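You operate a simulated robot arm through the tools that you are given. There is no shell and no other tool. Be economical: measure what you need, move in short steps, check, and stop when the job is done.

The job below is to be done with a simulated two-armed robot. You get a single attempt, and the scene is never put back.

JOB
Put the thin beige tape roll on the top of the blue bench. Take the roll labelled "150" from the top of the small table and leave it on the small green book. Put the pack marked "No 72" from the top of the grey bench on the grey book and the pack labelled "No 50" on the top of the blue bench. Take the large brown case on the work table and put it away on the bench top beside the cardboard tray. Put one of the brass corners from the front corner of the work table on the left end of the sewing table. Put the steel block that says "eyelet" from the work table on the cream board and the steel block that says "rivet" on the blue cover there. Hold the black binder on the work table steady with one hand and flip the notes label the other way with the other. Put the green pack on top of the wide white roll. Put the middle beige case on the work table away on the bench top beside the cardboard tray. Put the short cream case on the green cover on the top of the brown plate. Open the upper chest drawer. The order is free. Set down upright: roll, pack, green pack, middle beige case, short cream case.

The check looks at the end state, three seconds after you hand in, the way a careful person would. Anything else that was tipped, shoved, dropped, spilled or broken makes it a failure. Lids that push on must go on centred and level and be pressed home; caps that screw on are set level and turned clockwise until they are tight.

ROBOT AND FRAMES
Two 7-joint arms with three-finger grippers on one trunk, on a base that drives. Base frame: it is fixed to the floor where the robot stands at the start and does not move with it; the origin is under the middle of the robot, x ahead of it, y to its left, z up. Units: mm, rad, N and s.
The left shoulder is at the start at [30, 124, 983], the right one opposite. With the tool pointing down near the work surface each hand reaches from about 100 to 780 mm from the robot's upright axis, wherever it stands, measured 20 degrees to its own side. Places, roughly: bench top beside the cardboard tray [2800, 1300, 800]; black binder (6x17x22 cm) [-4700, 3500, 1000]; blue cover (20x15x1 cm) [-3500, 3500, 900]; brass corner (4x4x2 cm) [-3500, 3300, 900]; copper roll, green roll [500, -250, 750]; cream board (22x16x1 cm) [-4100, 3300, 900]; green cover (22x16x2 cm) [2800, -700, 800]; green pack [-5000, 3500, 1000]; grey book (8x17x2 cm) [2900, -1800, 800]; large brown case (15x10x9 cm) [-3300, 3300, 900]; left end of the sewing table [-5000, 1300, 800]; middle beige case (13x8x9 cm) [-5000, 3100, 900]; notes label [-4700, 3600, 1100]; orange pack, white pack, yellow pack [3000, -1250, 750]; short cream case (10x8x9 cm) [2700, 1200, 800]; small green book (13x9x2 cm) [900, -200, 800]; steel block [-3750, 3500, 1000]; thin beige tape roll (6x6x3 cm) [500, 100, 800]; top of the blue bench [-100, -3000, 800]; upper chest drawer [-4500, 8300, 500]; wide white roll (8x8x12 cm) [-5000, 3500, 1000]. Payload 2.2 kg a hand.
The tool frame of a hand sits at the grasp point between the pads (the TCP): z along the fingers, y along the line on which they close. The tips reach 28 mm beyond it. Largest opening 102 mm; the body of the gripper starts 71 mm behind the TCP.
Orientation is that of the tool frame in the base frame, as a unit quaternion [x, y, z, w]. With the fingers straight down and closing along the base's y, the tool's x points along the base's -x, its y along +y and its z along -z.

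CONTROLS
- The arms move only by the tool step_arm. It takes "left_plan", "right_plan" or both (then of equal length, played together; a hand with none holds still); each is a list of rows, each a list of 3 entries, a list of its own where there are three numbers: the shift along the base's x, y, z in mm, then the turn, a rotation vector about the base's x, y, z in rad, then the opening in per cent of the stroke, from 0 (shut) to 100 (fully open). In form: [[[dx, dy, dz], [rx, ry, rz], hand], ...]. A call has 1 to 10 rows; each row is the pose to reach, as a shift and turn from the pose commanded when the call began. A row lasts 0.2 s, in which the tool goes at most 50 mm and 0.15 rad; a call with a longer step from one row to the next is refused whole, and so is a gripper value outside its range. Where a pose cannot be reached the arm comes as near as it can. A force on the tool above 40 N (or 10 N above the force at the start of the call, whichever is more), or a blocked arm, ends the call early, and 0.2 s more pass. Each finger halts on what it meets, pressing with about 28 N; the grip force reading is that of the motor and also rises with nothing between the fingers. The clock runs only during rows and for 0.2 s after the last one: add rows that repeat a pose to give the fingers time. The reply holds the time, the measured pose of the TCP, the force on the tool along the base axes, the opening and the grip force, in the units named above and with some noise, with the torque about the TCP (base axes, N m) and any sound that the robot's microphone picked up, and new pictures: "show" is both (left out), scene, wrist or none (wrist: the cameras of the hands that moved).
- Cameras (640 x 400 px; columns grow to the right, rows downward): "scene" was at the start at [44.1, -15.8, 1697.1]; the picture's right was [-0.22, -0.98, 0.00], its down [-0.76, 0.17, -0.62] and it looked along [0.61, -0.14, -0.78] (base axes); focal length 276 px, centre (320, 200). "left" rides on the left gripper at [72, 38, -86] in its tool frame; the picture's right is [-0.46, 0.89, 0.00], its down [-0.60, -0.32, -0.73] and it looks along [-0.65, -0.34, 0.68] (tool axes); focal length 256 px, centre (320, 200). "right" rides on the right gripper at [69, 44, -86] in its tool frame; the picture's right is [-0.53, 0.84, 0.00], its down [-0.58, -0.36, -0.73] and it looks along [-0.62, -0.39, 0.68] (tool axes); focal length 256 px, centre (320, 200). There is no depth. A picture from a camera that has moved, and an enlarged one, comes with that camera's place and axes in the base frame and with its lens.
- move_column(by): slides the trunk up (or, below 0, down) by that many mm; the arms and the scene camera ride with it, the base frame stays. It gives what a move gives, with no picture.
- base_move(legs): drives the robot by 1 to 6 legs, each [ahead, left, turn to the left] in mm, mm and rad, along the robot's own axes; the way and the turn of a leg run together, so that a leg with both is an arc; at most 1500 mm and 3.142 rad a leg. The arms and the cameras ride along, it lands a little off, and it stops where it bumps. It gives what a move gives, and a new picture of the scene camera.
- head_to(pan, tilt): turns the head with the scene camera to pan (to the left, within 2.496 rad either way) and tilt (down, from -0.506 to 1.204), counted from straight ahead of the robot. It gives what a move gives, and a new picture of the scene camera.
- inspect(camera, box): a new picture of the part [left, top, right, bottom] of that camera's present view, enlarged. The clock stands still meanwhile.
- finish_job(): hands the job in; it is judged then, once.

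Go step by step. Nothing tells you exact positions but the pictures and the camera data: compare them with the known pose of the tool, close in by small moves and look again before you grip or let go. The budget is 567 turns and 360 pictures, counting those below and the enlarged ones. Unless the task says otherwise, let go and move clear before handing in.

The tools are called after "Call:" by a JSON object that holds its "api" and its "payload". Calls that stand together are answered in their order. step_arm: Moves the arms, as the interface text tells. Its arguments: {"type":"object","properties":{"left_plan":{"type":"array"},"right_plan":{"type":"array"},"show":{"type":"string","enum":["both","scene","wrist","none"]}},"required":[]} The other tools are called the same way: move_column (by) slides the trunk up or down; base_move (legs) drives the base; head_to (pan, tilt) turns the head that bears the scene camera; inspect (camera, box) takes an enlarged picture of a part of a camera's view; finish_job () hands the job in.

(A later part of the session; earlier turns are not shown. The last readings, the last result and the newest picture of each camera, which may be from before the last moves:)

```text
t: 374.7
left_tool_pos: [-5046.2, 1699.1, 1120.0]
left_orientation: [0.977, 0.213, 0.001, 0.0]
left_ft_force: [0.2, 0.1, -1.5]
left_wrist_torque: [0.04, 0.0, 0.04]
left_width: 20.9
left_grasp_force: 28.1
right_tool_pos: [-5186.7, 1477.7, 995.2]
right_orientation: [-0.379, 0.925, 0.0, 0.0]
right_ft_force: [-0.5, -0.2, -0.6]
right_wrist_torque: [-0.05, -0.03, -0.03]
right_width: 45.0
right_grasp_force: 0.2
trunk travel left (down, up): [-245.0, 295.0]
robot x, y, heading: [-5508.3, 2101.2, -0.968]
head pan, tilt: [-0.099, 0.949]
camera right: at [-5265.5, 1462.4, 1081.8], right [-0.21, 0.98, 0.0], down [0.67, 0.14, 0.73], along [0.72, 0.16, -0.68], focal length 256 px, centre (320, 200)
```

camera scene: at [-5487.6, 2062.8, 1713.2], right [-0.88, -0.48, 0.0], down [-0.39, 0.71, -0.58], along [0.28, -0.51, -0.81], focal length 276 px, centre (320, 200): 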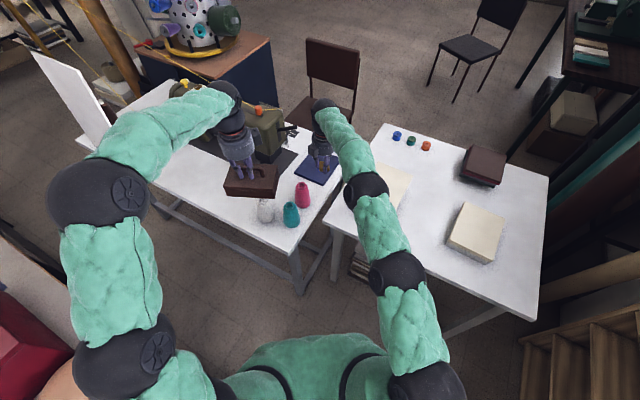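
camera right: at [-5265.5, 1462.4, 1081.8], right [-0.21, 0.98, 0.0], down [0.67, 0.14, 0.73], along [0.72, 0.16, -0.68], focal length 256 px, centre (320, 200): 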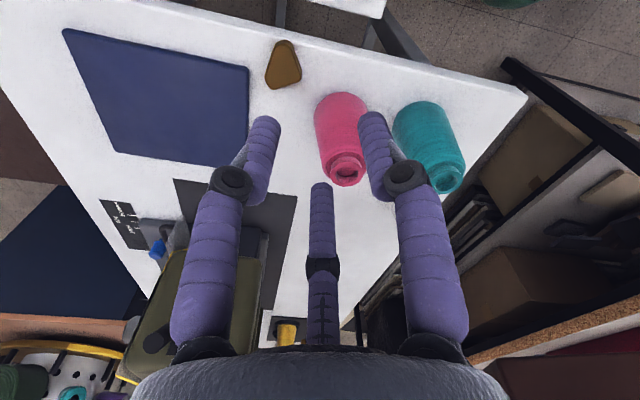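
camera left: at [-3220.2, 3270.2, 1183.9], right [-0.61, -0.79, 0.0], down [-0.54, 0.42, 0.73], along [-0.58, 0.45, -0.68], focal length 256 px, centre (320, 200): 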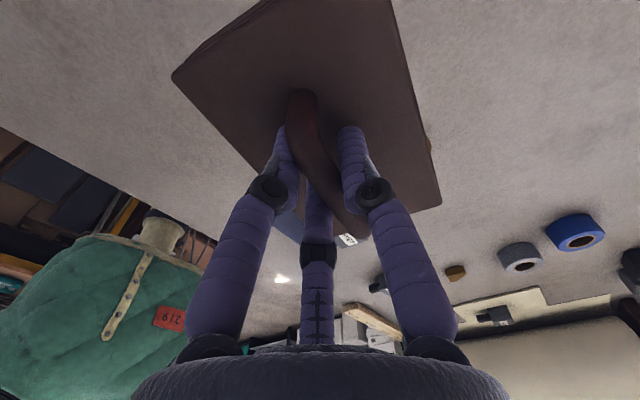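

The brass corner lies on the sewing table's left end. I retract both arms and drive back north to fetch the beige case from the table's west side.

Call:
{"api": "step_arm", "payload": {"left_plan": [[[-18, 26, 0], [0, 0, 0], 0], [[-36, 52, 0], [0, 0, 0], 0], [[-54, 78, 0], [0, 0, 0], 0], [[-72, 104, 0], [0, 0, 0], 0], [[-90, 130, 0], [0, 0, 0], 0], [[-108, 156, 0], [0, 0, 0], 0]], "right_plan": [[[-40, 27, 10], [0, 0, 0], 44], [[-80, 54, 20], [0, 0, 0], 44], [[-120, 81, 40], [0, 0, 0], 44], [[-160, 107, 60], [0, 0, 0], 44], [[-200, 133, 80], [0, 0, 0], 60], [[-240, 160, 90], [0, 0, 0], 80]], "show": "none"}}

Call:
{"api": "base_move", "payload": {"legs": [[0, 0, -0.603], [-1150, -80, 0], [0, 0, 1.571]]}}

Call:
{"api": "head_to", "payload": {"pan": 0.0, "tilt": 0.8}}

```text
refused: row 3 steps farther than a row can; nothing moved
```

```text
t: 384.6
left_tool_pos: [-5012.2, 3036.3, 1119.7]
left_orientation: [0.924, 0.383, 0.0, -0.001]
left_ft_force: [-0.2, -0.4, -2.4]
left_wrist_torque: [0.01, 0.01, -0.03]
left_width: 20.7
left_grasp_force: 28.2
right_tool_pos: [-5071.2, 2767.5, 995.4]
right_orientation: [-0.534, 0.846, -0.004, -0.005]
right_ft_force: [-2.7, -2.7, -0.8]
right_wrist_torque: [0.0, 0.01, -0.04]
right_width: 42.2
right_grasp_force: 0.1
trunk travel left (down, up): [-245.0, 295.0]
robot x, y, heading: [-5583.5, 3251.8, -0.61]
head pan, tilt: [-0.099, 0.949]
stopped in leg 3: the force on the tool passed its limit at 55 N (the readings are from after the stop); the commanded pose is now the measured one
camera scene: at [-5554.4, 3221.1, 1713.1], right [-0.65, -0.76, 0.0], down [-0.62, 0.53, -0.58], along [0.44, -0.38, -0.81], focal length 276 px, centre (320, 200)
```

scene: 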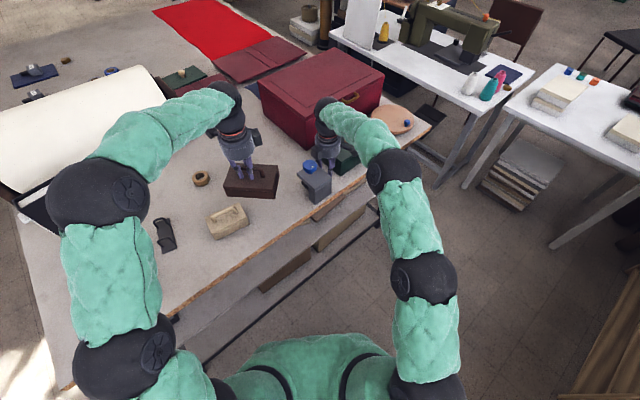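

```text
t: 385.3
left_tool_pos: [-5012.4, 3035.5, 1121.3]
left_orientation: [0.924, 0.384, 0.0, 0.0]
left_ft_force: [-0.2, -0.1, -2.2]
left_wrist_torque: [0.0, 0.02, 0.02]
left_width: 20.7
left_grasp_force: 27.7
right_tool_pos: [-5070.8, 2770.2, 996.2]
right_orientation: [-0.534, 0.846, -0.005, -0.004]
right_ft_force: [-2.6, -5.8, -0.6]
right_wrist_torque: [0.01, 0.02, -0.08]
right_width: 41.3
right_grasp_force: 0.0
trunk travel left (down, up): [-245.0, 295.0]
robot x, y, heading: [-5585.1, 3250.0, -0.613]
head pan, tilt: [0.0, 0.799]
camera scene: at [-5543.4, 3221.9, 1724.6], right [-0.57, -0.82, 0.0], down [-0.59, 0.41, -0.7], along [0.57, -0.4, -0.72], focal length 276 px, centre (320, 200)
```

scene: 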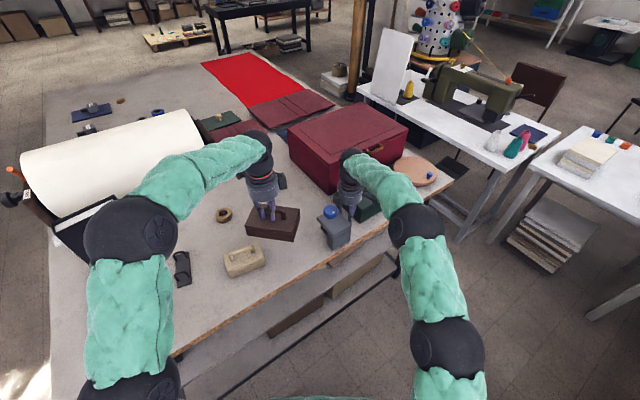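

The arm tuck had been refused and the right hand bumped something while turning. I stop and inspect what it touched.

Call:
{"api": "inspect", "payload": {"camera": "right", "box": [0, 0, 640, 400]}}

Call:
{"api": "inspect", "payload": {"camera": "scene", "box": [270, 100, 470, 260]}}

```text
1.00 times, centred on (320, 200) of right (not enlarged: the box is as wide or as high as the picture)
camera zoom: at [-5138.5, 2727.6, 1083.2], right [-0.53, 0.85, -0.01], down [0.58, 0.37, 0.72], along [0.62, 0.38, -0.69], focal length 256 px, centre (320, 200)
```

zoom: 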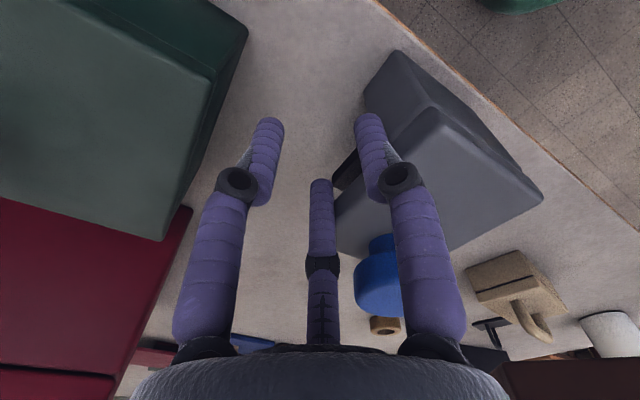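

```text
2.50 times, centred on (370, 180) of scene
camera zoom: at [-5543.4, 3221.9, 1724.6], right [-0.57, -0.82, 0.0], down [-0.59, 0.41, -0.7], along [0.57, -0.4, -0.72], focal length 690 px, centre (195, 250)
```

zoom: 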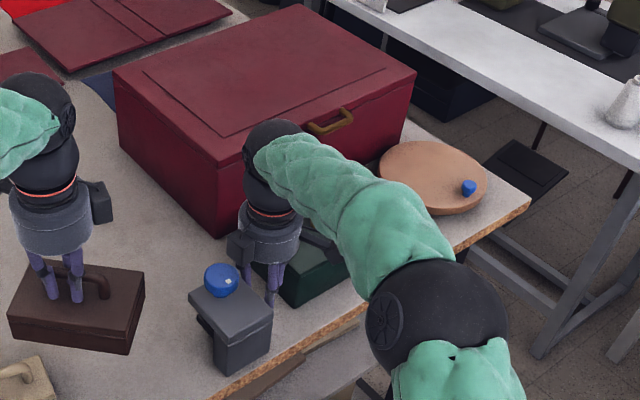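

The fingertip leans lightly on the punch's side; the punch seems upright and in place. I lift the right hand straight up out of there.

Call:
{"api": "step_arm", "payload": {"right_plan": [[[0, -3, 5], [0, 0, 0], 44], [[0, -3, 25], [0, 0, 0], 44], [[0, -3, 60], [0, 0, 0], 44], [[0, -3, 105], [0, 0, 0], 44], [[0, -3, 150], [0, 0, 0], 44], [[0, -3, 190], [0, 0, 0], 44]], "show": "both"}}

```text
t: 386.7
left_tool_pos: [-5012.0, 3035.8, 1121.0]
left_orientation: [0.923, 0.384, 0.0, 0.0]
left_ft_force: [-0.1, 0.2, -1.8]
left_wrist_torque: [0.0, -0.02, 0.02]
left_width: 20.5
left_grasp_force: 28.7
right_tool_pos: [-5070.6, 2769.1, 1184.9]
right_orientation: [-0.534, 0.845, -0.004, -0.005]
right_ft_force: [-0.5, -1.0, 0.2]
right_wrist_torque: [-0.01, -0.03, -0.01]
right_width: 44.9
right_grasp_force: 0.0
trunk travel left (down, up): [-245.0, 295.0]
robot x, y, heading: [-5584.9, 3251.6, -0.614]
head pan, tilt: [0.0, 0.799]
camera scene: at [-5542.9, 3223.3, 1724.7], right [-0.57, -0.82, 0.0], down [-0.59, 0.41, -0.7], along [0.57, -0.4, -0.72], focal length 276 px, centre (320, 200)
camera right: at [-5138.8, 2726.8, 1272.4], right [-0.53, 0.85, -0.01], down [0.58, 0.37, 0.72], along [0.61, 0.38, -0.69], focal length 256 px, centre (320, 200)
```

scene: 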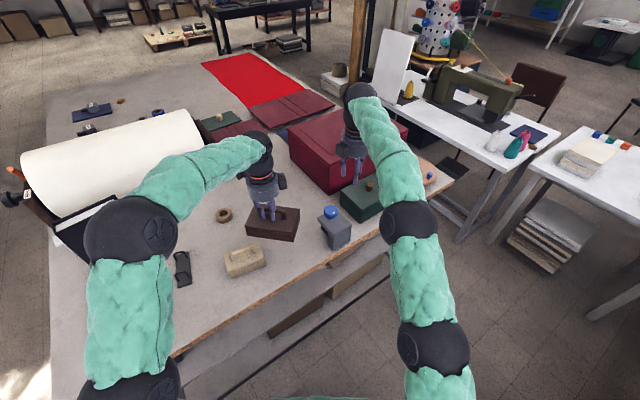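
right: 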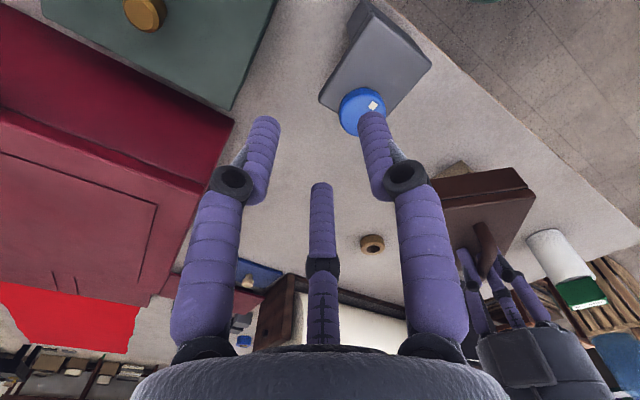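

All upright. Now I retract both arms properly, in small enough steps.

Call:
{"api": "step_arm", "payload": {"left_plan": [[[-38, 27, 0], [0, 0, 0], 0], [[-77, 54, 0], [0, 0, 0], 0], [[-116, 81, 0], [0, 0, 0], 0], [[-155, 109, 0], [0, 0, 0], 0], [[-155, 109, 0], [0, 0, 0], 0], [[-155, 109, 0], [0, 0, 0], 0]], "right_plan": [[[-45, 11, 0], [0, 0, 0], 44], [[-90, 22, 0], [0, 0, 0], 44], [[-135, 34, 0], [0, 0, 0], 60], [[-180, 45, 0], [0, 0, 0], 80], [[-225, 56, 0], [0, 0, 0], 100], [[-270, 68, 0], [0, 0, 0], 100]], "show": "none"}}

```text
t: 388.1
left_tool_pos: [-5168.3, 3147.8, 1122.5]
left_orientation: [0.924, 0.383, 0.0, 0.001]
left_ft_force: [-0.6, 0.6, -2.2]
left_wrist_torque: [0.0, -0.04, 0.01]
left_width: 20.8
left_grasp_force: 28.0
right_tool_pos: [-5343.0, 2837.1, 1187.0]
right_orientation: [-0.535, 0.845, -0.006, -0.004]
right_ft_force: [-0.9, -0.7, 0.3]
right_wrist_torque: [-0.01, -0.06, -0.02]
right_width: 102.1
right_grasp_force: 0.2
trunk travel left (down, up): [-245.0, 295.0]
robot x, y, heading: [-5581.1, 3254.0, -0.61]
head pan, tilt: [0.0, 0.799]
```

Call:
{"api": "base_move", "payload": {"legs": [[0, 0, 0.61], [90, 30, 0]]}}

Call:
{"api": "head_to", "payload": {"pan": -0.15, "tilt": 1.0}}

```text
t: 390.9
left_tool_pos: [-5091.4, 3438.2, 1121.8]
left_orientation: [0.764, 0.645, -0.001, -0.001]
left_ft_force: [0.0, 0.7, -2.0]
left_wrist_torque: [0.0, 0.03, 0.01]
left_width: 20.8
left_grasp_force: 28.7
right_tool_pos: [-5054.1, 3084.1, 1183.7]
right_orientation: [0.766, -0.643, 0.006, 0.004]
right_ft_force: [0.0, 0.9, -0.1]
right_wrist_torque: [-0.01, 0.06, -0.01]
right_width: 102.1
right_grasp_force: 0.1
trunk travel left (down, up): [-245.0, 295.0]
robot x, y, heading: [-5497.6, 3282.9, 0.006]
head pan, tilt: [0.0, 0.799]
camera scene: at [-5442.9, 3283.5, 1724.6], right [0.01, -1.0, 0.0], down [-0.72, 0.0, -0.7], along [0.7, 0.0, -0.72], focal length 276 px, centre (320, 200)
```

scene: 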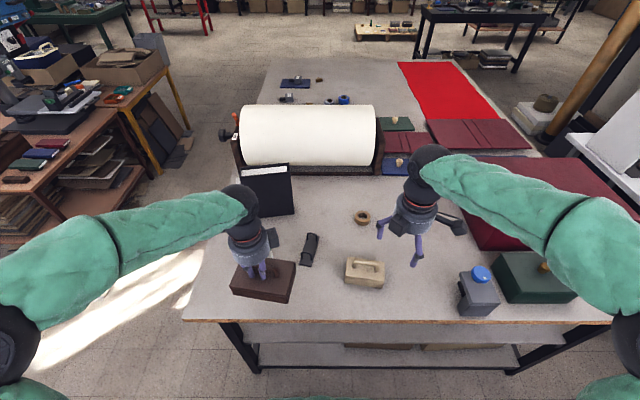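

```text
t: 391.6
left_tool_pos: [-5094.6, 3437.1, 1121.4]
left_orientation: [0.764, 0.646, 0.0, 0.0]
left_ft_force: [0.5, 0.1, -2.9]
left_wrist_torque: [0.03, -0.02, 0.01]
left_width: 20.5
left_grasp_force: 27.9
right_tool_pos: [-5057.3, 3083.2, 1185.3]
right_orientation: [0.765, -0.644, 0.005, 0.002]
right_ft_force: [0.0, 0.4, 0.6]
right_wrist_torque: [-0.03, -0.05, -0.02]
right_width: 101.8
right_grasp_force: 0.2
trunk travel left (down, up): [-245.0, 295.0]
robot x, y, heading: [-5494.9, 3282.3, 0.002]
head pan, tilt: [-0.15, 1.0]
camera scene: at [-5456.9, 3272.3, 1709.6], right [-0.14, -0.99, 0.0], down [-0.83, 0.12, -0.54], along [0.54, -0.08, -0.84], focal length 276 px, centre (320, 200)
```

scene: 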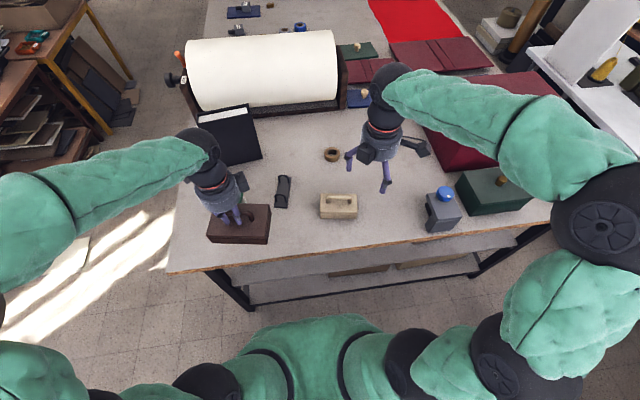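

The beige case's handle is at about (-4986,3138). I bring the right hand above it and look.

Call:
{"api": "step_arm", "payload": {"right_plan": [[[18, 14, -24], [0, 0, -0.1], 100], [[36, 28, -48], [0, 0, -0.2], 100], [[54, 42, -72], [0, 0, -0.3], 100], [[71, 55, -95], [0, 0, -0.4], 100], [[71, 55, -95], [0, 0, -0.4], 100]], "show": "wrist"}}

```text
t: 392.9
left_tool_pos: [-5094.4, 3436.4, 1120.5]
left_orientation: [0.764, 0.646, 0.0, 0.001]
left_ft_force: [0.3, 0.6, -2.3]
left_wrist_torque: [0.03, -0.02, 0.01]
left_width: 20.6
left_grasp_force: 27.7
right_tool_pos: [-4985.4, 3138.4, 1090.4]
right_orientation: [-0.621, 0.784, -0.006, -0.004]
right_ft_force: [-0.1, 0.5, 0.6]
right_wrist_torque: [0.01, -0.03, 0.0]
right_width: 101.9
right_grasp_force: 0.1
trunk travel left (down, up): [-245.0, 295.0]
robot x, y, heading: [-5494.6, 3281.0, 0.005]
head pan, tilt: [-0.15, 1.0]
camera right: at [-5042.3, 3083.3, 1178.0], right [-0.7, 0.71, -0.01], down [0.49, 0.49, 0.72], along [0.52, 0.5, -0.69], focal length 256 px, centre (320, 200)
```

right: 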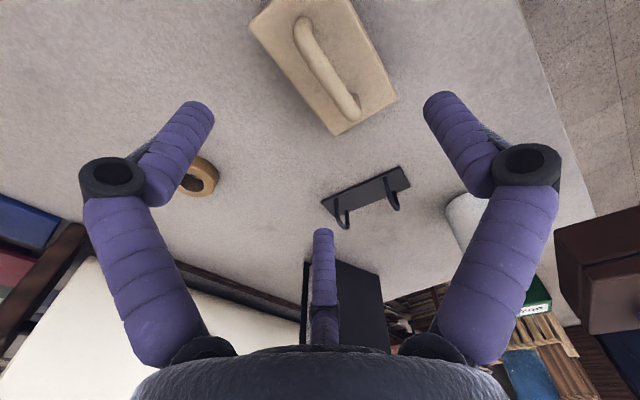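

Handle centre (-4992,3142), hand already aligned. I descend for a second look.

Call:
{"api": "step_arm", "payload": {"right_plan": [[[-3, 2, -20], [0, 0, 0], 100], [[-7, 4, -45], [0, 0, 0], 90], [[-7, 4, -53], [0, 0, 0], 80], [[-7, 4, -53], [0, 0, 0], 80]], "show": "wrist"}}

```text
t: 393.9
left_tool_pos: [-5092.9, 3438.0, 1122.3]
left_orientation: [0.764, 0.646, -0.001, -0.001]
left_ft_force: [0.0, -0.1, -1.9]
left_wrist_torque: [0.01, 0.02, 0.05]
left_width: 20.7
left_grasp_force: 28.3
right_tool_pos: [-4991.6, 3142.8, 1036.5]
right_orientation: [-0.623, 0.782, -0.005, -0.005]
right_ft_force: [-0.7, 0.1, 0.7]
right_wrist_torque: [-0.03, -0.02, -0.01]
right_width: 81.7
right_grasp_force: 0.1
trunk travel left (down, up): [-245.0, 295.0]
robot x, y, heading: [-5494.3, 3281.6, 0.002]
head pan, tilt: [-0.15, 1.0]
camera right: at [-5049.6, 3087.2, 1124.7], right [-0.7, 0.71, -0.01], down [0.49, 0.49, 0.72], along [0.52, 0.5, -0.69], focal length 256 px, centre (320, 200)
```

right: 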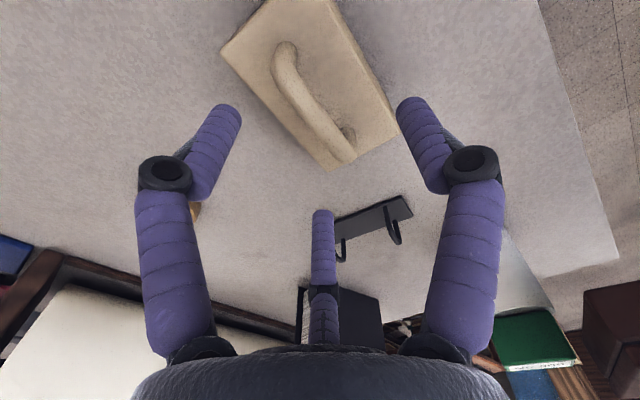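

It matches the brown case's geometry. Descend to 980 and close.

Call:
{"api": "step_arm", "payload": {"right_plan": [[[2, -2, -20], [0, 0, 0], 80], [[2, -2, -45], [0, 0, 0], 80], [[2, -2, -57], [0, 0, 0], 75], [[2, -2, -57], [0, 0, 0], 60], [[2, -2, -57], [0, 0, 0], 45], [[2, -2, -57], [0, 0, 0], 30], [[2, -2, -57], [0, 0, 0], 15], [[2, -2, -57], [0, 0, 0], 5], [[2, -2, -57], [0, 0, 0], 0]], "show": "wrist"}}

```text
t: 395.9
left_tool_pos: [-5094.7, 3438.2, 1120.9]
left_orientation: [0.764, 0.646, 0.001, 0.0]
left_ft_force: [0.5, 0.7, -1.5]
left_wrist_torque: [0.02, -0.01, -0.01]
left_width: 20.6
left_grasp_force: 27.8
right_tool_pos: [-4990.4, 3141.7, 980.3]
right_orientation: [-0.622, 0.783, -0.005, -0.004]
right_ft_force: [-0.2, -0.1, 1.4]
right_wrist_torque: [-0.01, 0.02, 0.03]
right_width: 20.7
right_grasp_force: 28.2
trunk travel left (down, up): [-245.0, 295.0]
robot x, y, heading: [-5494.0, 3281.1, 0.001]
head pan, tilt: [-0.15, 1.0]
camera right: at [-5047.2, 3085.3, 1067.9], right [-0.7, 0.71, -0.01], down [0.49, 0.49, 0.72], along [0.52, 0.5, -0.69], focal length 256 px, centre (320, 200)
```

right: 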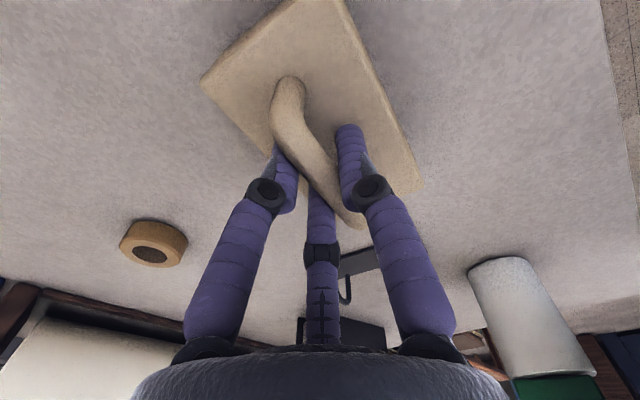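

Gripped. Lift and tuck.

Call:
{"api": "step_arm", "payload": {"right_plan": [[[0, 0, 5], [0, 0, 0], 0], [[0, 0, 15], [0, 0, 0], 0], [[0, 0, 40], [0, 0, 0], 0], [[0, 0, 75], [0, 0, 0], 0], [[0, 0, 110], [0, 0, 0], 0], [[-20, -5, 140], [0, 0, 0], 0], [[-60, -10, 150], [0, 0, 0], 0], [[-100, -20, 150], [0, 0, 0], 0], [[-125, -32, 150], [0, 0, 0], 0]], "show": "both"}}

```text
t: 397.9
left_tool_pos: [-5094.3, 3437.0, 1121.9]
left_orientation: [0.764, 0.646, 0.0, 0.001]
left_ft_force: [-0.7, -0.9, -2.4]
left_wrist_torque: [0.0, 0.0, 0.0]
left_width: 20.6
left_grasp_force: 27.7
right_tool_pos: [-5115.9, 3107.8, 1130.9]
right_orientation: [-0.622, 0.783, -0.005, -0.004]
right_ft_force: [0.5, -0.1, -0.6]
right_wrist_torque: [0.01, -0.02, 0.02]
right_width: 20.5
right_grasp_force: 27.7
trunk travel left (down, up): [-245.0, 295.0]
robot x, y, heading: [-5495.2, 3282.3, 0.008]
head pan, tilt: [-0.15, 1.0]
camera scene: at [-5457.1, 3272.1, 1709.6], right [-0.14, -0.99, 0.0], down [-0.83, 0.12, -0.54], along [0.53, -0.08, -0.84], focal length 276 px, centre (320, 200)
camera right: at [-5173.5, 3052.6, 1217.8], right [-0.7, 0.71, -0.01], down [0.48, 0.49, 0.72], along [0.52, 0.5, -0.69], focal length 256 px, centre (320, 200)
```

scene: 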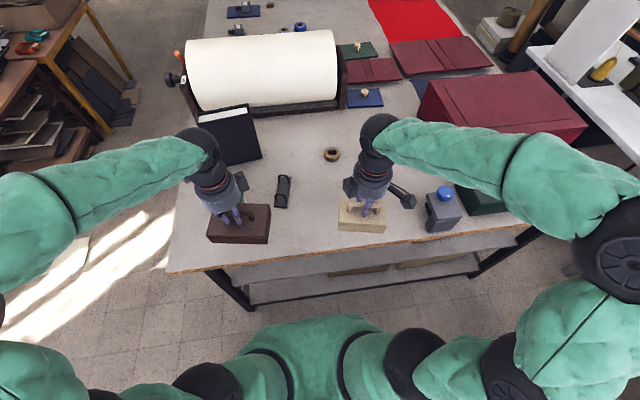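
right: 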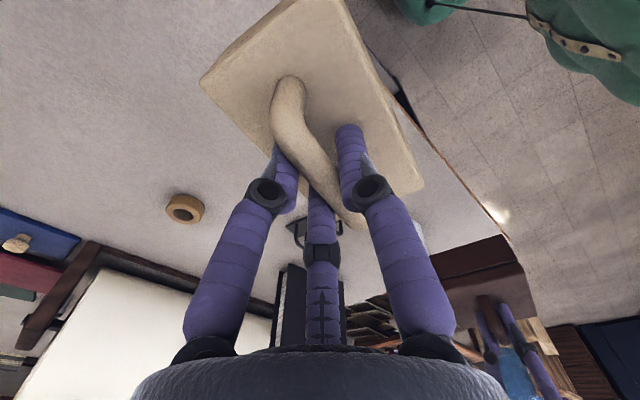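

Both cases are in hand. I drive out: back, turn, along the aisle and out east.

Call:
{"api": "base_move", "payload": {"legs": [[-90, 0, 0], [0, 0, -1.575], [-880, 0, 0], [0, 1500, 0], [0, 1500, 0], [0, 1000, 0]]}}

```text
t: 411.5
left_tool_pos: [-4440.9, 3765.4, 1120.0]
left_orientation: [0.996, -0.089, -0.009, 0.002]
left_ft_force: [1.3, 1.0, -2.0]
left_wrist_torque: [-0.03, -0.03, 0.01]
left_width: 21.1
left_grasp_force: 28.4
right_tool_pos: [-4762.6, 3787.5, 1130.9]
right_orientation: [0.118, 0.993, -0.001, -0.007]
right_ft_force: [-0.2, -0.2, -1.3]
right_wrist_torque: [-0.01, 0.02, 0.0]
right_width: 20.4
right_grasp_force: 28.1
trunk travel left (down, up): [-245.0, 295.0]
robot x, y, heading: [-4589.6, 4168.4, -1.569]
head pan, tilt: [-0.15, 1.0]
stopped in leg 4: the force on the tool passed its limit at 93 N (the readings are from after the stop); the commanded pose is now the measured one
camera scene: at [-4597.2, 4130.5, 1709.5], right [-0.99, 0.15, 0.0], down [0.13, 0.83, -0.54], along [-0.08, -0.53, -0.84], focal length 276 px, centre (320, 200)
```

scene: 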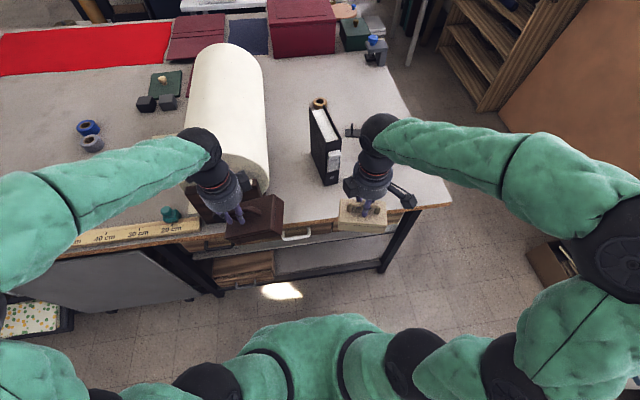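

The left case bumped the paper-roll stand's end. I inspect it before moving.

Call:
{"api": "inspect", "payload": {"camera": "scene", "box": [130, 110, 330, 250]}}

Call:
{"api": "inspect", "payload": {"camera": "left", "box": [0, 0, 640, 400]}}

```text
2.86 times, centred on (230, 180) of scene
camera zoom: at [-4597.2, 4130.5, 1709.5], right [-0.99, 0.15, 0.0], down [0.13, 0.83, -0.54], along [-0.08, -0.53, -0.84], focal length 788 px, centre (577, 257)
```

zoom: 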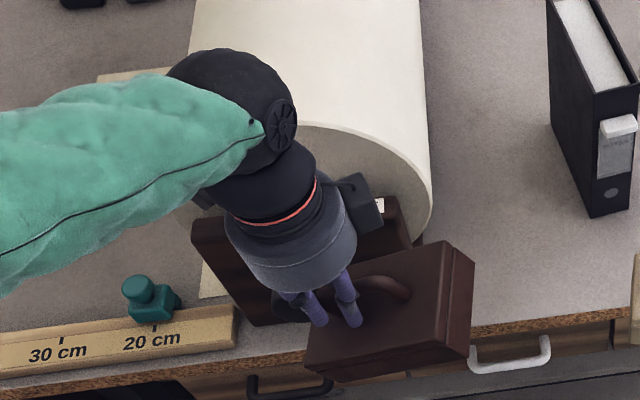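

```text
1.00 times, centred on (320, 200) of left (not enlarged: the box is as wide or as high as the picture)
camera zoom: at [-4374.5, 3714.2, 1205.8], right [-0.61, -0.79, 0.01], down [-0.53, 0.42, 0.74], along [-0.59, 0.45, -0.67], focal length 256 px, centre (320, 200)
```

zoom: 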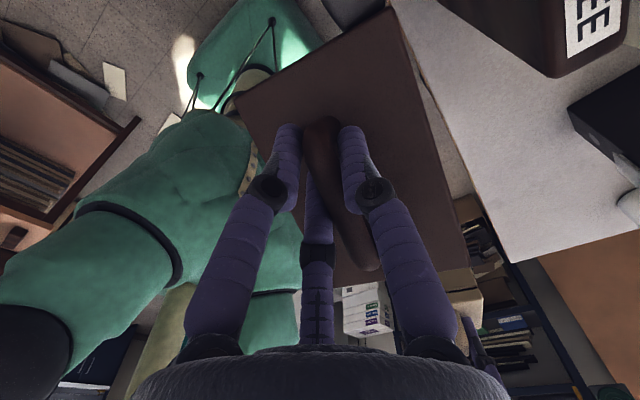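

The stand still looks in place. I raise and pull the left case back before going on.

Call:
{"api": "step_arm", "payload": {"left_plan": [[[-5, 20, 0], [0, 0, 0], 0], [[-5, 45, 15], [0, 0, 0], 0], [[-5, 70, 50], [0, 0, 0], 0], [[-5, 85, 95], [0, 0, 0], 0], [[-5, 95, 140], [0, 0, 0], 0], [[-5, 95, 140], [0, 0, 0], 0]], "right_plan": [[[0, 20, 0], [0, 0, 0], 0], [[0, 40, 20], [0, 0, 0], 0], [[0, 60, 50], [0, 0, 0], 0], [[0, 75, 90], [0, 0, 0], 0], [[0, 80, 130], [0, 0, 0], 0], [[0, 80, 130], [0, 0, 0], 0]], "show": "scene"}}

Call:
{"api": "inspect", "payload": {"camera": "scene", "box": [130, 40, 330, 250]}}

```text
t: 412.9
left_tool_pos: [-4447.3, 3857.3, 1259.8]
left_orientation: [0.996, -0.089, -0.009, 0.001]
left_ft_force: [0.1, 0.2, -1.4]
left_wrist_torque: [0.01, -0.08, 0.01]
left_width: 20.9
left_grasp_force: 27.8
right_tool_pos: [-4764.6, 3869.6, 1258.7]
right_orientation: [0.117, 0.993, 0.001, -0.008]
right_ft_force: [0.4, -0.4, -0.5]
right_wrist_torque: [-0.03, -0.02, 0.02]
right_width: 20.5
right_grasp_force: 28.1
trunk travel left (down, up): [-245.0, 295.0]
robot x, y, heading: [-4586.9, 4166.5, -1.574]
head pan, tilt: [-0.15, 1.0]
camera scene: at [-4599.5, 4128.3, 1709.5], right [-0.99, 0.15, 0.0], down [0.13, 0.83, -0.54], along [-0.08, -0.53, -0.84], focal length 276 px, centre (320, 200)
```

scene: 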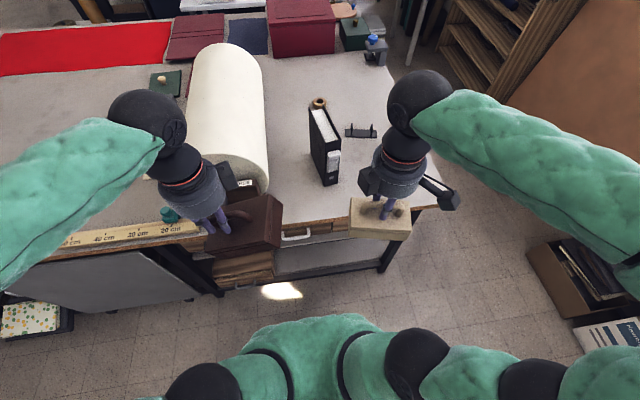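

```text
1.90 times, centred on (230, 145) of scene
camera zoom: at [-4599.5, 4128.3, 1709.5], right [-0.99, 0.15, 0.0], down [0.13, 0.83, -0.54], along [-0.08, -0.53, -0.84], focal length 526 px, centre (491, 305)
```

zoom: 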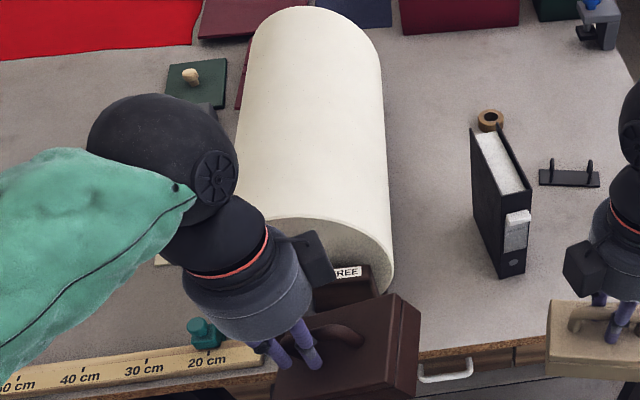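

Continue: a bit further back from the table, then on east.

Call:
{"api": "base_move", "payload": {"legs": [[-50, 0, 0], [0, 1500, 0], [0, 1500, 0]]}}

```text
t: 427.9
left_tool_pos: [-1465.0, 3868.4, 1260.9]
left_orientation: [0.995, -0.097, -0.009, 0.001]
left_ft_force: [-0.4, -0.8, -1.5]
left_wrist_torque: [0.0, -0.06, 0.01]
left_width: 21.1
left_grasp_force: 28.5
right_tool_pos: [-1782.9, 3884.6, 1258.5]
right_orientation: [0.125, 0.992, -0.002, -0.007]
right_ft_force: [0.5, -0.6, -1.0]
right_wrist_torque: [-0.04, 0.03, 0.01]
right_width: 20.7
right_grasp_force: 28.3
trunk travel left (down, up): [-245.0, 295.0]
robot x, y, heading: [-1603.5, 4178.0, -1.592]
head pan, tilt: [-0.15, 1.0]
camera scene: at [-1613.2, 4141.0, 1709.6], right [-0.99, 0.17, 0.0], down [0.14, 0.83, -0.54], along [-0.09, -0.53, -0.84], focal length 276 px, centre (320, 200)
```

scene: 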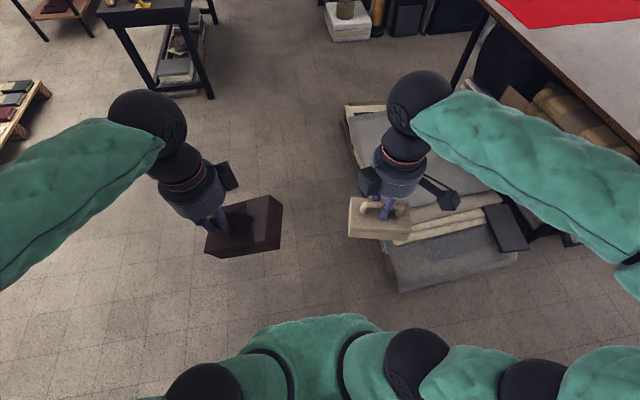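

Call:
{"api": "base_move", "payload": {"legs": [[200, 0, 0], [0, 0, 1.592]]}}

Call:
{"api": "head_to", "payload": {"pan": -0.3, "tilt": 0.4}}

```text
t: 433.3
left_tool_pos: [-1296.6, 4118.4, 1261.0]
left_orientation: [0.769, 0.639, -0.005, 0.006]
left_ft_force: [0.2, -0.2, -1.2]
left_wrist_torque: [0.1, -0.03, 0.0]
left_width: 21.0
left_grasp_force: 27.8
right_tool_pos: [-1309.0, 3801.3, 1258.9]
right_orientation: [-0.617, 0.787, -0.006, -0.004]
right_ft_force: [0.1, -0.9, -1.0]
right_wrist_torque: [-0.03, 0.0, 0.0]
right_width: 20.2
right_grasp_force: 27.6
trunk travel left (down, up): [-245.0, 295.0]
robot x, y, heading: [-1606.8, 3977.3, -0.002]
head pan, tilt: [-0.15, 1.0]
camera scene: at [-1567.0, 3969.4, 1709.6], right [-0.16, -0.99, 0.0], down [-0.83, 0.13, -0.54], along [0.53, -0.08, -0.84], focal length 276 px, centre (320, 200)
```

scene: 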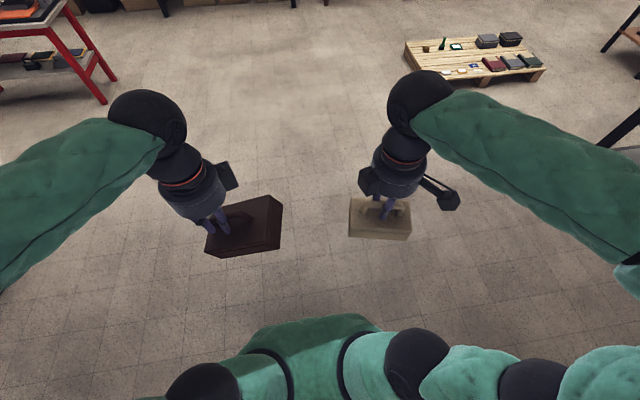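

```text
t: 434.3
left_tool_pos: [-1297.8, 4117.5, 1259.6]
left_orientation: [0.769, 0.64, -0.005, 0.007]
left_ft_force: [0.0, 0.7, -2.2]
left_wrist_torque: [0.08, -0.03, 0.0]
left_width: 21.1
left_grasp_force: 28.4
right_tool_pos: [-1309.0, 3800.2, 1258.9]
right_orientation: [-0.617, 0.787, -0.005, -0.004]
right_ft_force: [0.8, 0.2, -1.0]
right_wrist_torque: [-0.01, 0.0, 0.0]
right_width: 20.5
right_grasp_force: 28.6
trunk travel left (down, up): [-245.0, 295.0]
robot x, y, heading: [-1608.5, 3979.8, -0.005]
head pan, tilt: [-0.3, 0.4]
camera scene: at [-1547.5, 3952.2, 1759.7], right [-0.3, -0.95, 0.0], down [-0.37, 0.12, -0.92], along [0.88, -0.28, -0.39], focal length 276 px, centre (320, 200)
```

scene: 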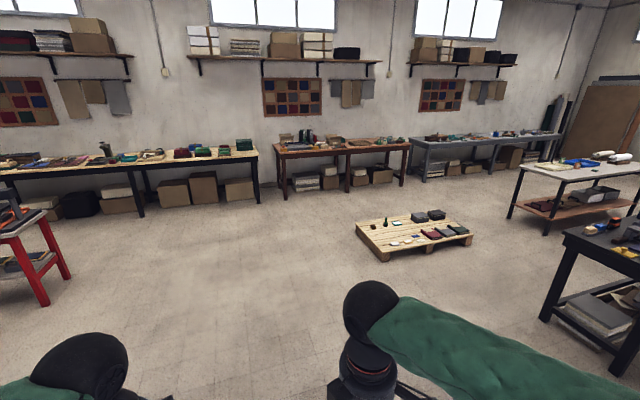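

The route is open: along the pallet's far side to the brown bench's right end, where the cardboard tray and cream case are.

Call:
{"api": "base_move", "payload": {"legs": [[1500, 0, 0.005], [1500, -400, 0], [450, -1400, 0], [50, -700, 0]]}}

Call:
{"api": "head_to", "payload": {"pan": 0.0, "tilt": 0.7}}

```text
refused: leg 2 is longer than a leg can be; nothing moved
```

```text
t: 435.1
left_tool_pos: [-1297.5, 4118.1, 1260.7]
left_orientation: [0.768, 0.64, -0.006, 0.007]
left_ft_force: [-0.4, -0.7, -2.1]
left_wrist_torque: [0.09, 0.0, 0.02]
left_width: 21.1
left_grasp_force: 27.4
right_tool_pos: [-1308.8, 3801.5, 1258.4]
right_orientation: [-0.617, 0.787, -0.006, -0.005]
right_ft_force: [0.2, 0.5, -1.4]
right_wrist_torque: [0.03, 0.01, -0.01]
right_width: 20.4
right_grasp_force: 27.7
trunk travel left (down, up): [-245.0, 295.0]
robot x, y, heading: [-1608.4, 3976.7, -0.007]
head pan, tilt: [0.0, 0.7]
camera scene: at [-1550.9, 3979.5, 1733.0], right [-0.01, -1.0, 0.0], down [-0.64, 0.01, -0.77], along [0.77, -0.01, -0.64], focal length 276 px, centre (320, 200)
```

scene: 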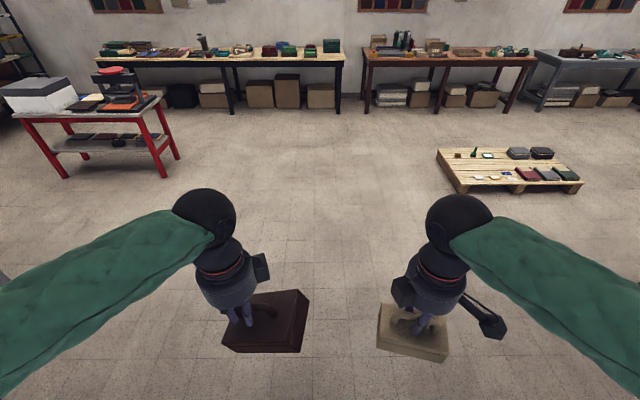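

Call:
{"api": "base_move", "payload": {"legs": [[1500, 0, 0.007], [1400, -300, 0], [450, -1400, 0], [100, -700, 0]]}}

```text
t: 459.6
left_tool_pos: [2182.9, 1748.7, 1260.2]
left_orientation: [0.759, 0.651, -0.005, 0.007]
left_ft_force: [-0.4, -0.1, -2.7]
left_wrist_torque: [0.08, 0.01, 0.03]
left_width: 20.8
left_grasp_force: 28.2
right_tool_pos: [2180.4, 1433.0, 1259.5]
right_orientation: [-0.629, 0.777, -0.005, -0.004]
right_ft_force: [0.2, -0.4, -1.6]
right_wrist_torque: [-0.01, 0.0, -0.01]
right_width: 20.6
right_grasp_force: 27.8
trunk travel left (down, up): [-245.0, 295.0]
robot x, y, heading: [1877.8, 1600.3, 0.02]
head pan, tilt: [0.0, 0.7]
camera scene: at [1934.1, 1603.0, 1732.9], right [0.02, -1.0, 0.0], down [-0.64, -0.01, -0.76], along [0.76, 0.02, -0.64], focal length 276 px, centre (320, 200)
```

scene: 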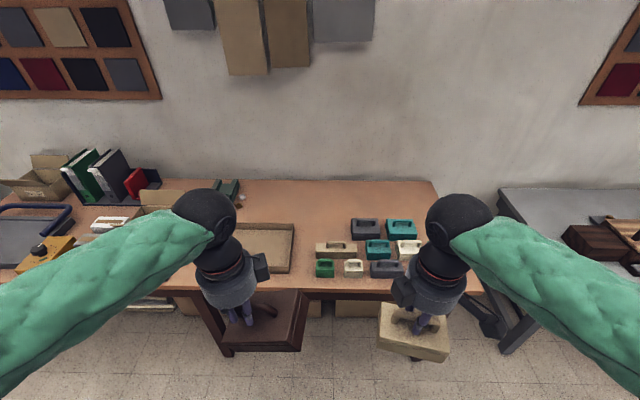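

The cardboard tray and a group of small cases are ahead. I zoom in to identify the short cream case and free spots.

Call:
{"api": "inspect", "payload": {"camera": "scene", "box": [280, 180, 450, 290]}}

```text
3.64 times, centred on (365, 235) of scene
camera zoom: at [1934.1, 1603.0, 1732.9], right [0.02, -1.0, 0.0], down [-0.64, -0.01, -0.76], along [0.76, 0.02, -0.64], focal length 1003 px, centre (156, 73)
```

zoom: 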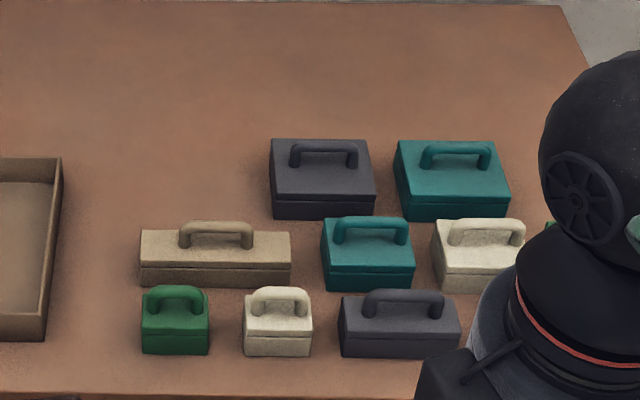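

The short cream case (10 cm class) is the one at about (2714,1243); the free spot for my two cases is behind, between tray and dark cases. I drive up to the bench.

Call:
{"api": "base_move", "payload": {"legs": [[310, 0, -0.02]]}}

Call:
{"api": "head_to", "payload": {"pan": 0.0, "tilt": 0.85}}

```text
t: 461.7
left_tool_pos: [2496.8, 1747.2, 1260.7]
left_orientation: [0.766, 0.643, -0.005, 0.008]
left_ft_force: [1.1, 0.0, -2.0]
left_wrist_torque: [0.04, 0.02, 0.03]
left_width: 21.0
left_grasp_force: 28.2
right_tool_pos: [2488.2, 1431.2, 1258.7]
right_orientation: [-0.62, 0.784, -0.006, -0.005]
right_ft_force: [0.1, -0.2, -1.0]
right_wrist_torque: [0.01, 0.02, 0.02]
right_width: 20.7
right_grasp_force: 27.7
trunk travel left (down, up): [-245.0, 295.0]
robot x, y, heading: [2188.1, 1603.6, 0.0]
head pan, tilt: [0.0, 0.7]
camera scene: at [2245.1, 1606.3, 1732.9], right [0.0, -1.0, 0.0], down [-0.64, 0.0, -0.76], along [0.76, 0.0, -0.64], focal length 276 px, centre (320, 200)
```

scene: 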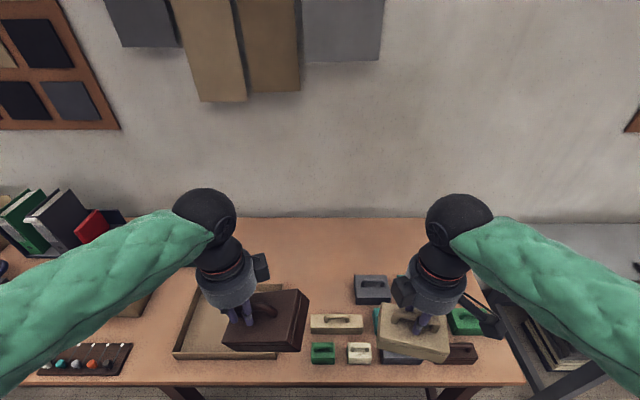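

```text
t: 462.4
left_tool_pos: [2494.1, 1747.9, 1260.6]
left_orientation: [0.766, 0.643, -0.006, 0.007]
left_ft_force: [-0.2, 0.1, -1.0]
left_wrist_torque: [0.05, 0.0, -0.01]
left_width: 21.0
left_grasp_force: 27.7
right_tool_pos: [2487.1, 1430.1, 1259.5]
right_orientation: [-0.621, 0.784, -0.006, -0.004]
right_ft_force: [0.7, -0.1, -1.2]
right_wrist_torque: [0.04, 0.01, -0.02]
right_width: 20.8
right_grasp_force: 28.4
trunk travel left (down, up): [-245.0, 295.0]
robot x, y, heading: [2189.9, 1604.2, -0.001]
head pan, tilt: [0.0, 0.85]
camera scene: at [2236.6, 1606.3, 1720.7], right [0.0, -1.0, 0.0], down [-0.75, 0.0, -0.66], along [0.66, 0.0, -0.75], focal length 276 px, centre (320, 200)
```

scene: 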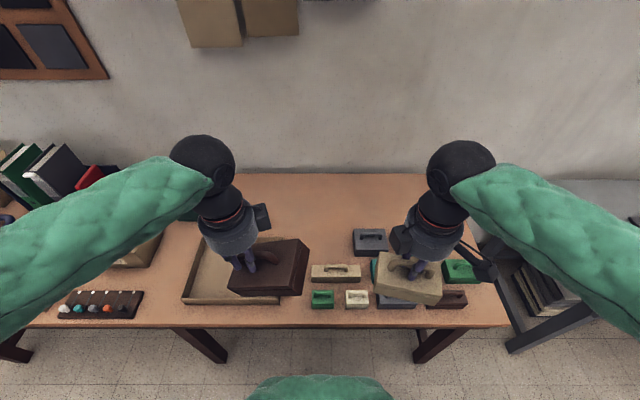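

I place the brown case first: left hand to about (2865,1650), right hand pulled aside.

Call:
{"api": "step_arm", "payload": {"left_plan": [[[41, -11, -10], [0, 0, 0], 0], [[82, -22, -20], [0, 0, 0], 0], [[123, -33, -30], [0, 0, 0], 0], [[164, -44, -45], [0, 0, 0], 0], [[205, -55, -60], [0, 0, 0], 0], [[246, -66, -80], [0, 0, 0], 0], [[287, -77, -100], [0, 0, 0], 0], [[328, -88, -120], [0, 0, 0], 0], [[371, -98, -140], [0, 0, 0], 0], [[371, -98, -160], [0, 0, 0], 0]], "right_plan": [[[0, -10, 0], [0, 0, 0], 0], [[0, -20, 0], [0, 0, 0], 0], [[0, -30, 0], [0, 0, 0], 0], [[0, -40, 0], [0, 0, 0], 0], [[0, -50, 0], [0, 0, 0], 0], [[0, -60, 0], [0, 0, 0], 0], [[0, -60, 0], [0, 0, 0], 0], [[0, -60, 0], [0, 0, 0], 0], [[0, -60, 0], [0, 0, 0], 0], [[0, -60, 0], [0, 0, 0], 0]], "show": "both"}}

Call:
{"api": "inspect", "payload": {"camera": "scene", "box": [230, 120, 400, 300]}}

```text
t: 464.6
left_tool_pos: [2866.5, 1650.9, 1101.0]
left_orientation: [0.766, 0.643, -0.006, 0.007]
left_ft_force: [-0.2, 0.4, -1.7]
left_wrist_torque: [0.08, -0.01, -0.01]
left_width: 21.0
left_grasp_force: 27.5
right_tool_pos: [2486.7, 1370.1, 1258.4]
right_orientation: [-0.62, 0.784, -0.006, -0.004]
right_ft_force: [-0.6, -0.4, -0.7]
right_wrist_torque: [-0.01, -0.05, 0.0]
right_width: 20.5
right_grasp_force: 28.2
trunk travel left (down, up): [-245.0, 295.0]
robot x, y, heading: [2189.8, 1604.2, -0.003]
head pan, tilt: [0.0, 0.85]
camera scene: at [2235.8, 1606.9, 1720.7], right [0.0, -1.0, 0.0], down [-0.75, 0.0, -0.66], along [0.66, 0.0, -0.75], focal length 276 px, centre (320, 200)
camera right: at [2429.4, 1315.8, 1346.7], right [-0.7, 0.71, -0.01], down [0.49, 0.49, 0.72], along [0.52, 0.5, -0.69], focal length 256 px, centre (320, 200)
camera left: at [2916.8, 1715.4, 1185.3], right [0.79, -0.61, 0.01], down [-0.42, -0.53, 0.74], along [-0.45, -0.59, -0.67], focal length 256 px, centre (320, 200)
```

scene: 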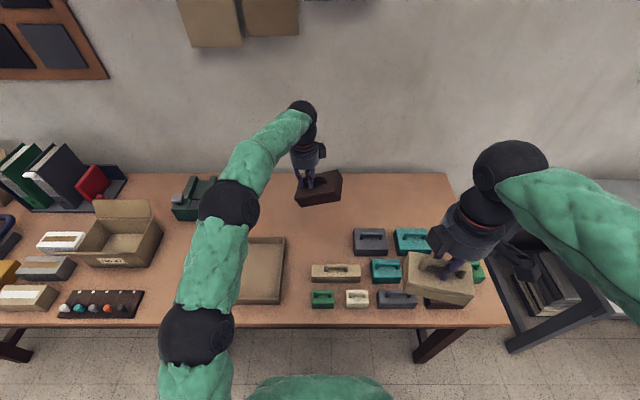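
right: 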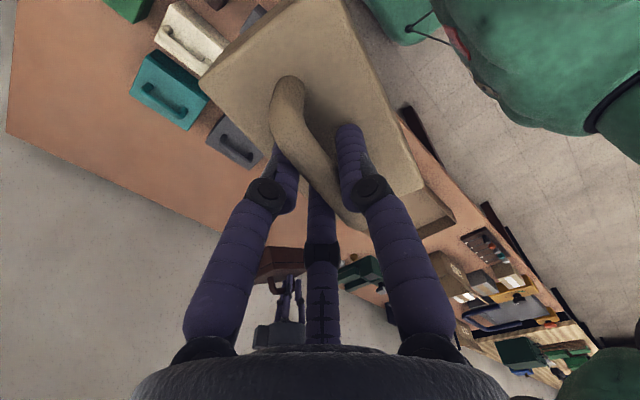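
left: 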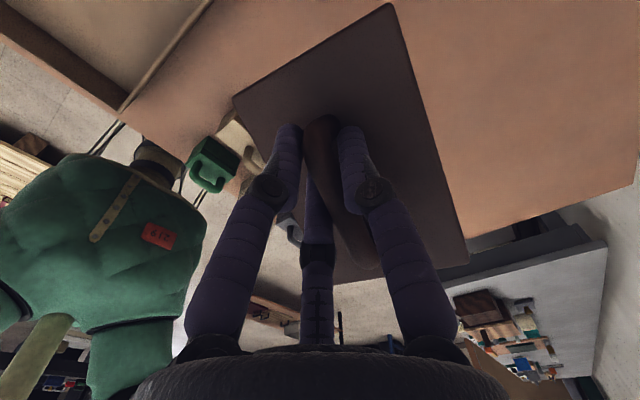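

```text
2.22 times, centred on (315, 210) of scene
camera zoom: at [2235.8, 1606.9, 1720.7], right [0.0, -1.0, 0.0], down [-0.75, 0.0, -0.66], along [0.66, 0.0, -0.75], focal length 613 px, centre (331, 178)
```

zoom: 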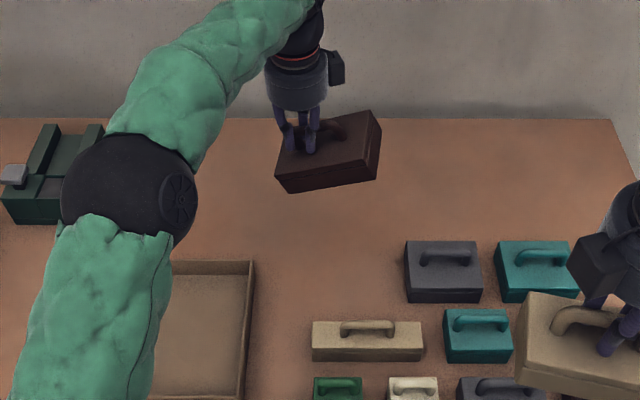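

The case has slid along its handle (its centre is ~40 mm right of the fingers). I shift left 35 mm and lower.

Call:
{"api": "step_arm", "payload": {"left_plan": [[[0, 15, -30], [0, 0, 0], 0], [[0, 35, -60], [0, 0, 0], 0], [[0, 35, -100], [0, 0, 0], 0], [[0, 35, -140], [0, 0, 0], 0], [[0, 35, -180], [0, 0, 0], 0], [[0, 35, -215], [0, 0, 0], 0], [[0, 35, -225], [0, 0, 0], 0], [[0, 35, -225], [0, 0, 0], 0]], "show": "wrist"}}

Call:
{"api": "inspect", "payload": {"camera": "scene", "box": [230, 140, 400, 300]}}

```text
t: 466.1
left_tool_pos: [2871.3, 1681.3, 899.9]
left_orientation: [0.764, 0.645, -0.002, 0.015]
left_ft_force: [-5.6, -3.5, 12.6]
left_wrist_torque: [0.05, 1.13, 0.29]
left_width: 21.3
left_grasp_force: 28.1
right_tool_pos: [2486.3, 1371.2, 1259.2]
right_orientation: [-0.622, 0.783, -0.005, -0.005]
right_ft_force: [-0.2, 1.1, -0.9]
right_wrist_torque: [0.02, 0.03, 0.01]
right_width: 20.6
right_grasp_force: 28.1
trunk travel left (down, up): [-245.0, 295.0]
robot x, y, heading: [2185.9, 1606.1, -0.005]
head pan, tilt: [0.0, 0.85]
stopped in row 7 (left hand): the force on the tool passed its limit at 45 N (the readings are from after the stop); the commanded pose is now the measured one
camera left: at [2920.6, 1747.2, 984.6], right [0.79, -0.61, 0.03], down [-0.43, -0.53, 0.74], along [-0.43, -0.6, -0.68], focal length 256 px, centre (320, 200)
```

left: 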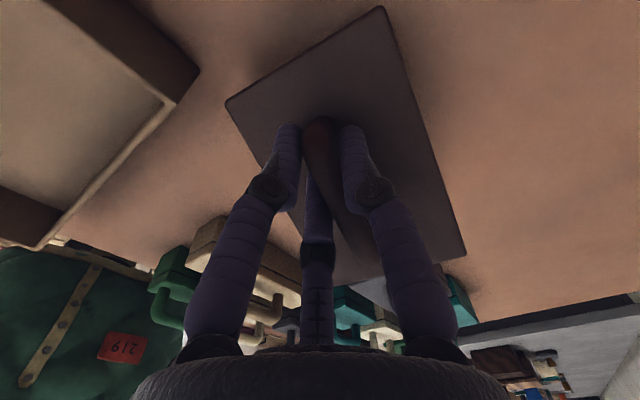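

```text
2.50 times, centred on (315, 220) of scene
camera zoom: at [2236.3, 1606.0, 1720.8], right [0.0, -1.0, 0.0], down [-0.75, 0.0, -0.66], along [0.66, 0.0, -0.75], focal length 690 px, centre (332, 150)
```

zoom: 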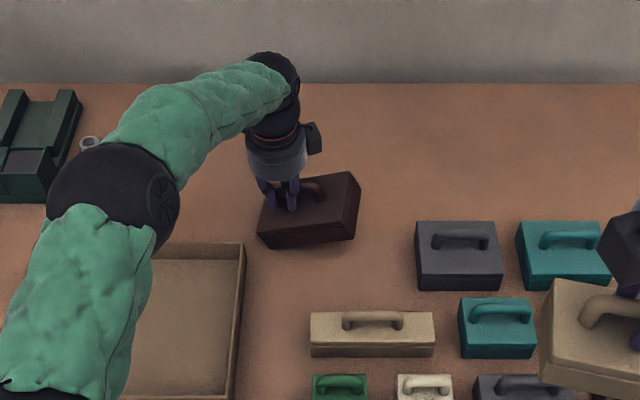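

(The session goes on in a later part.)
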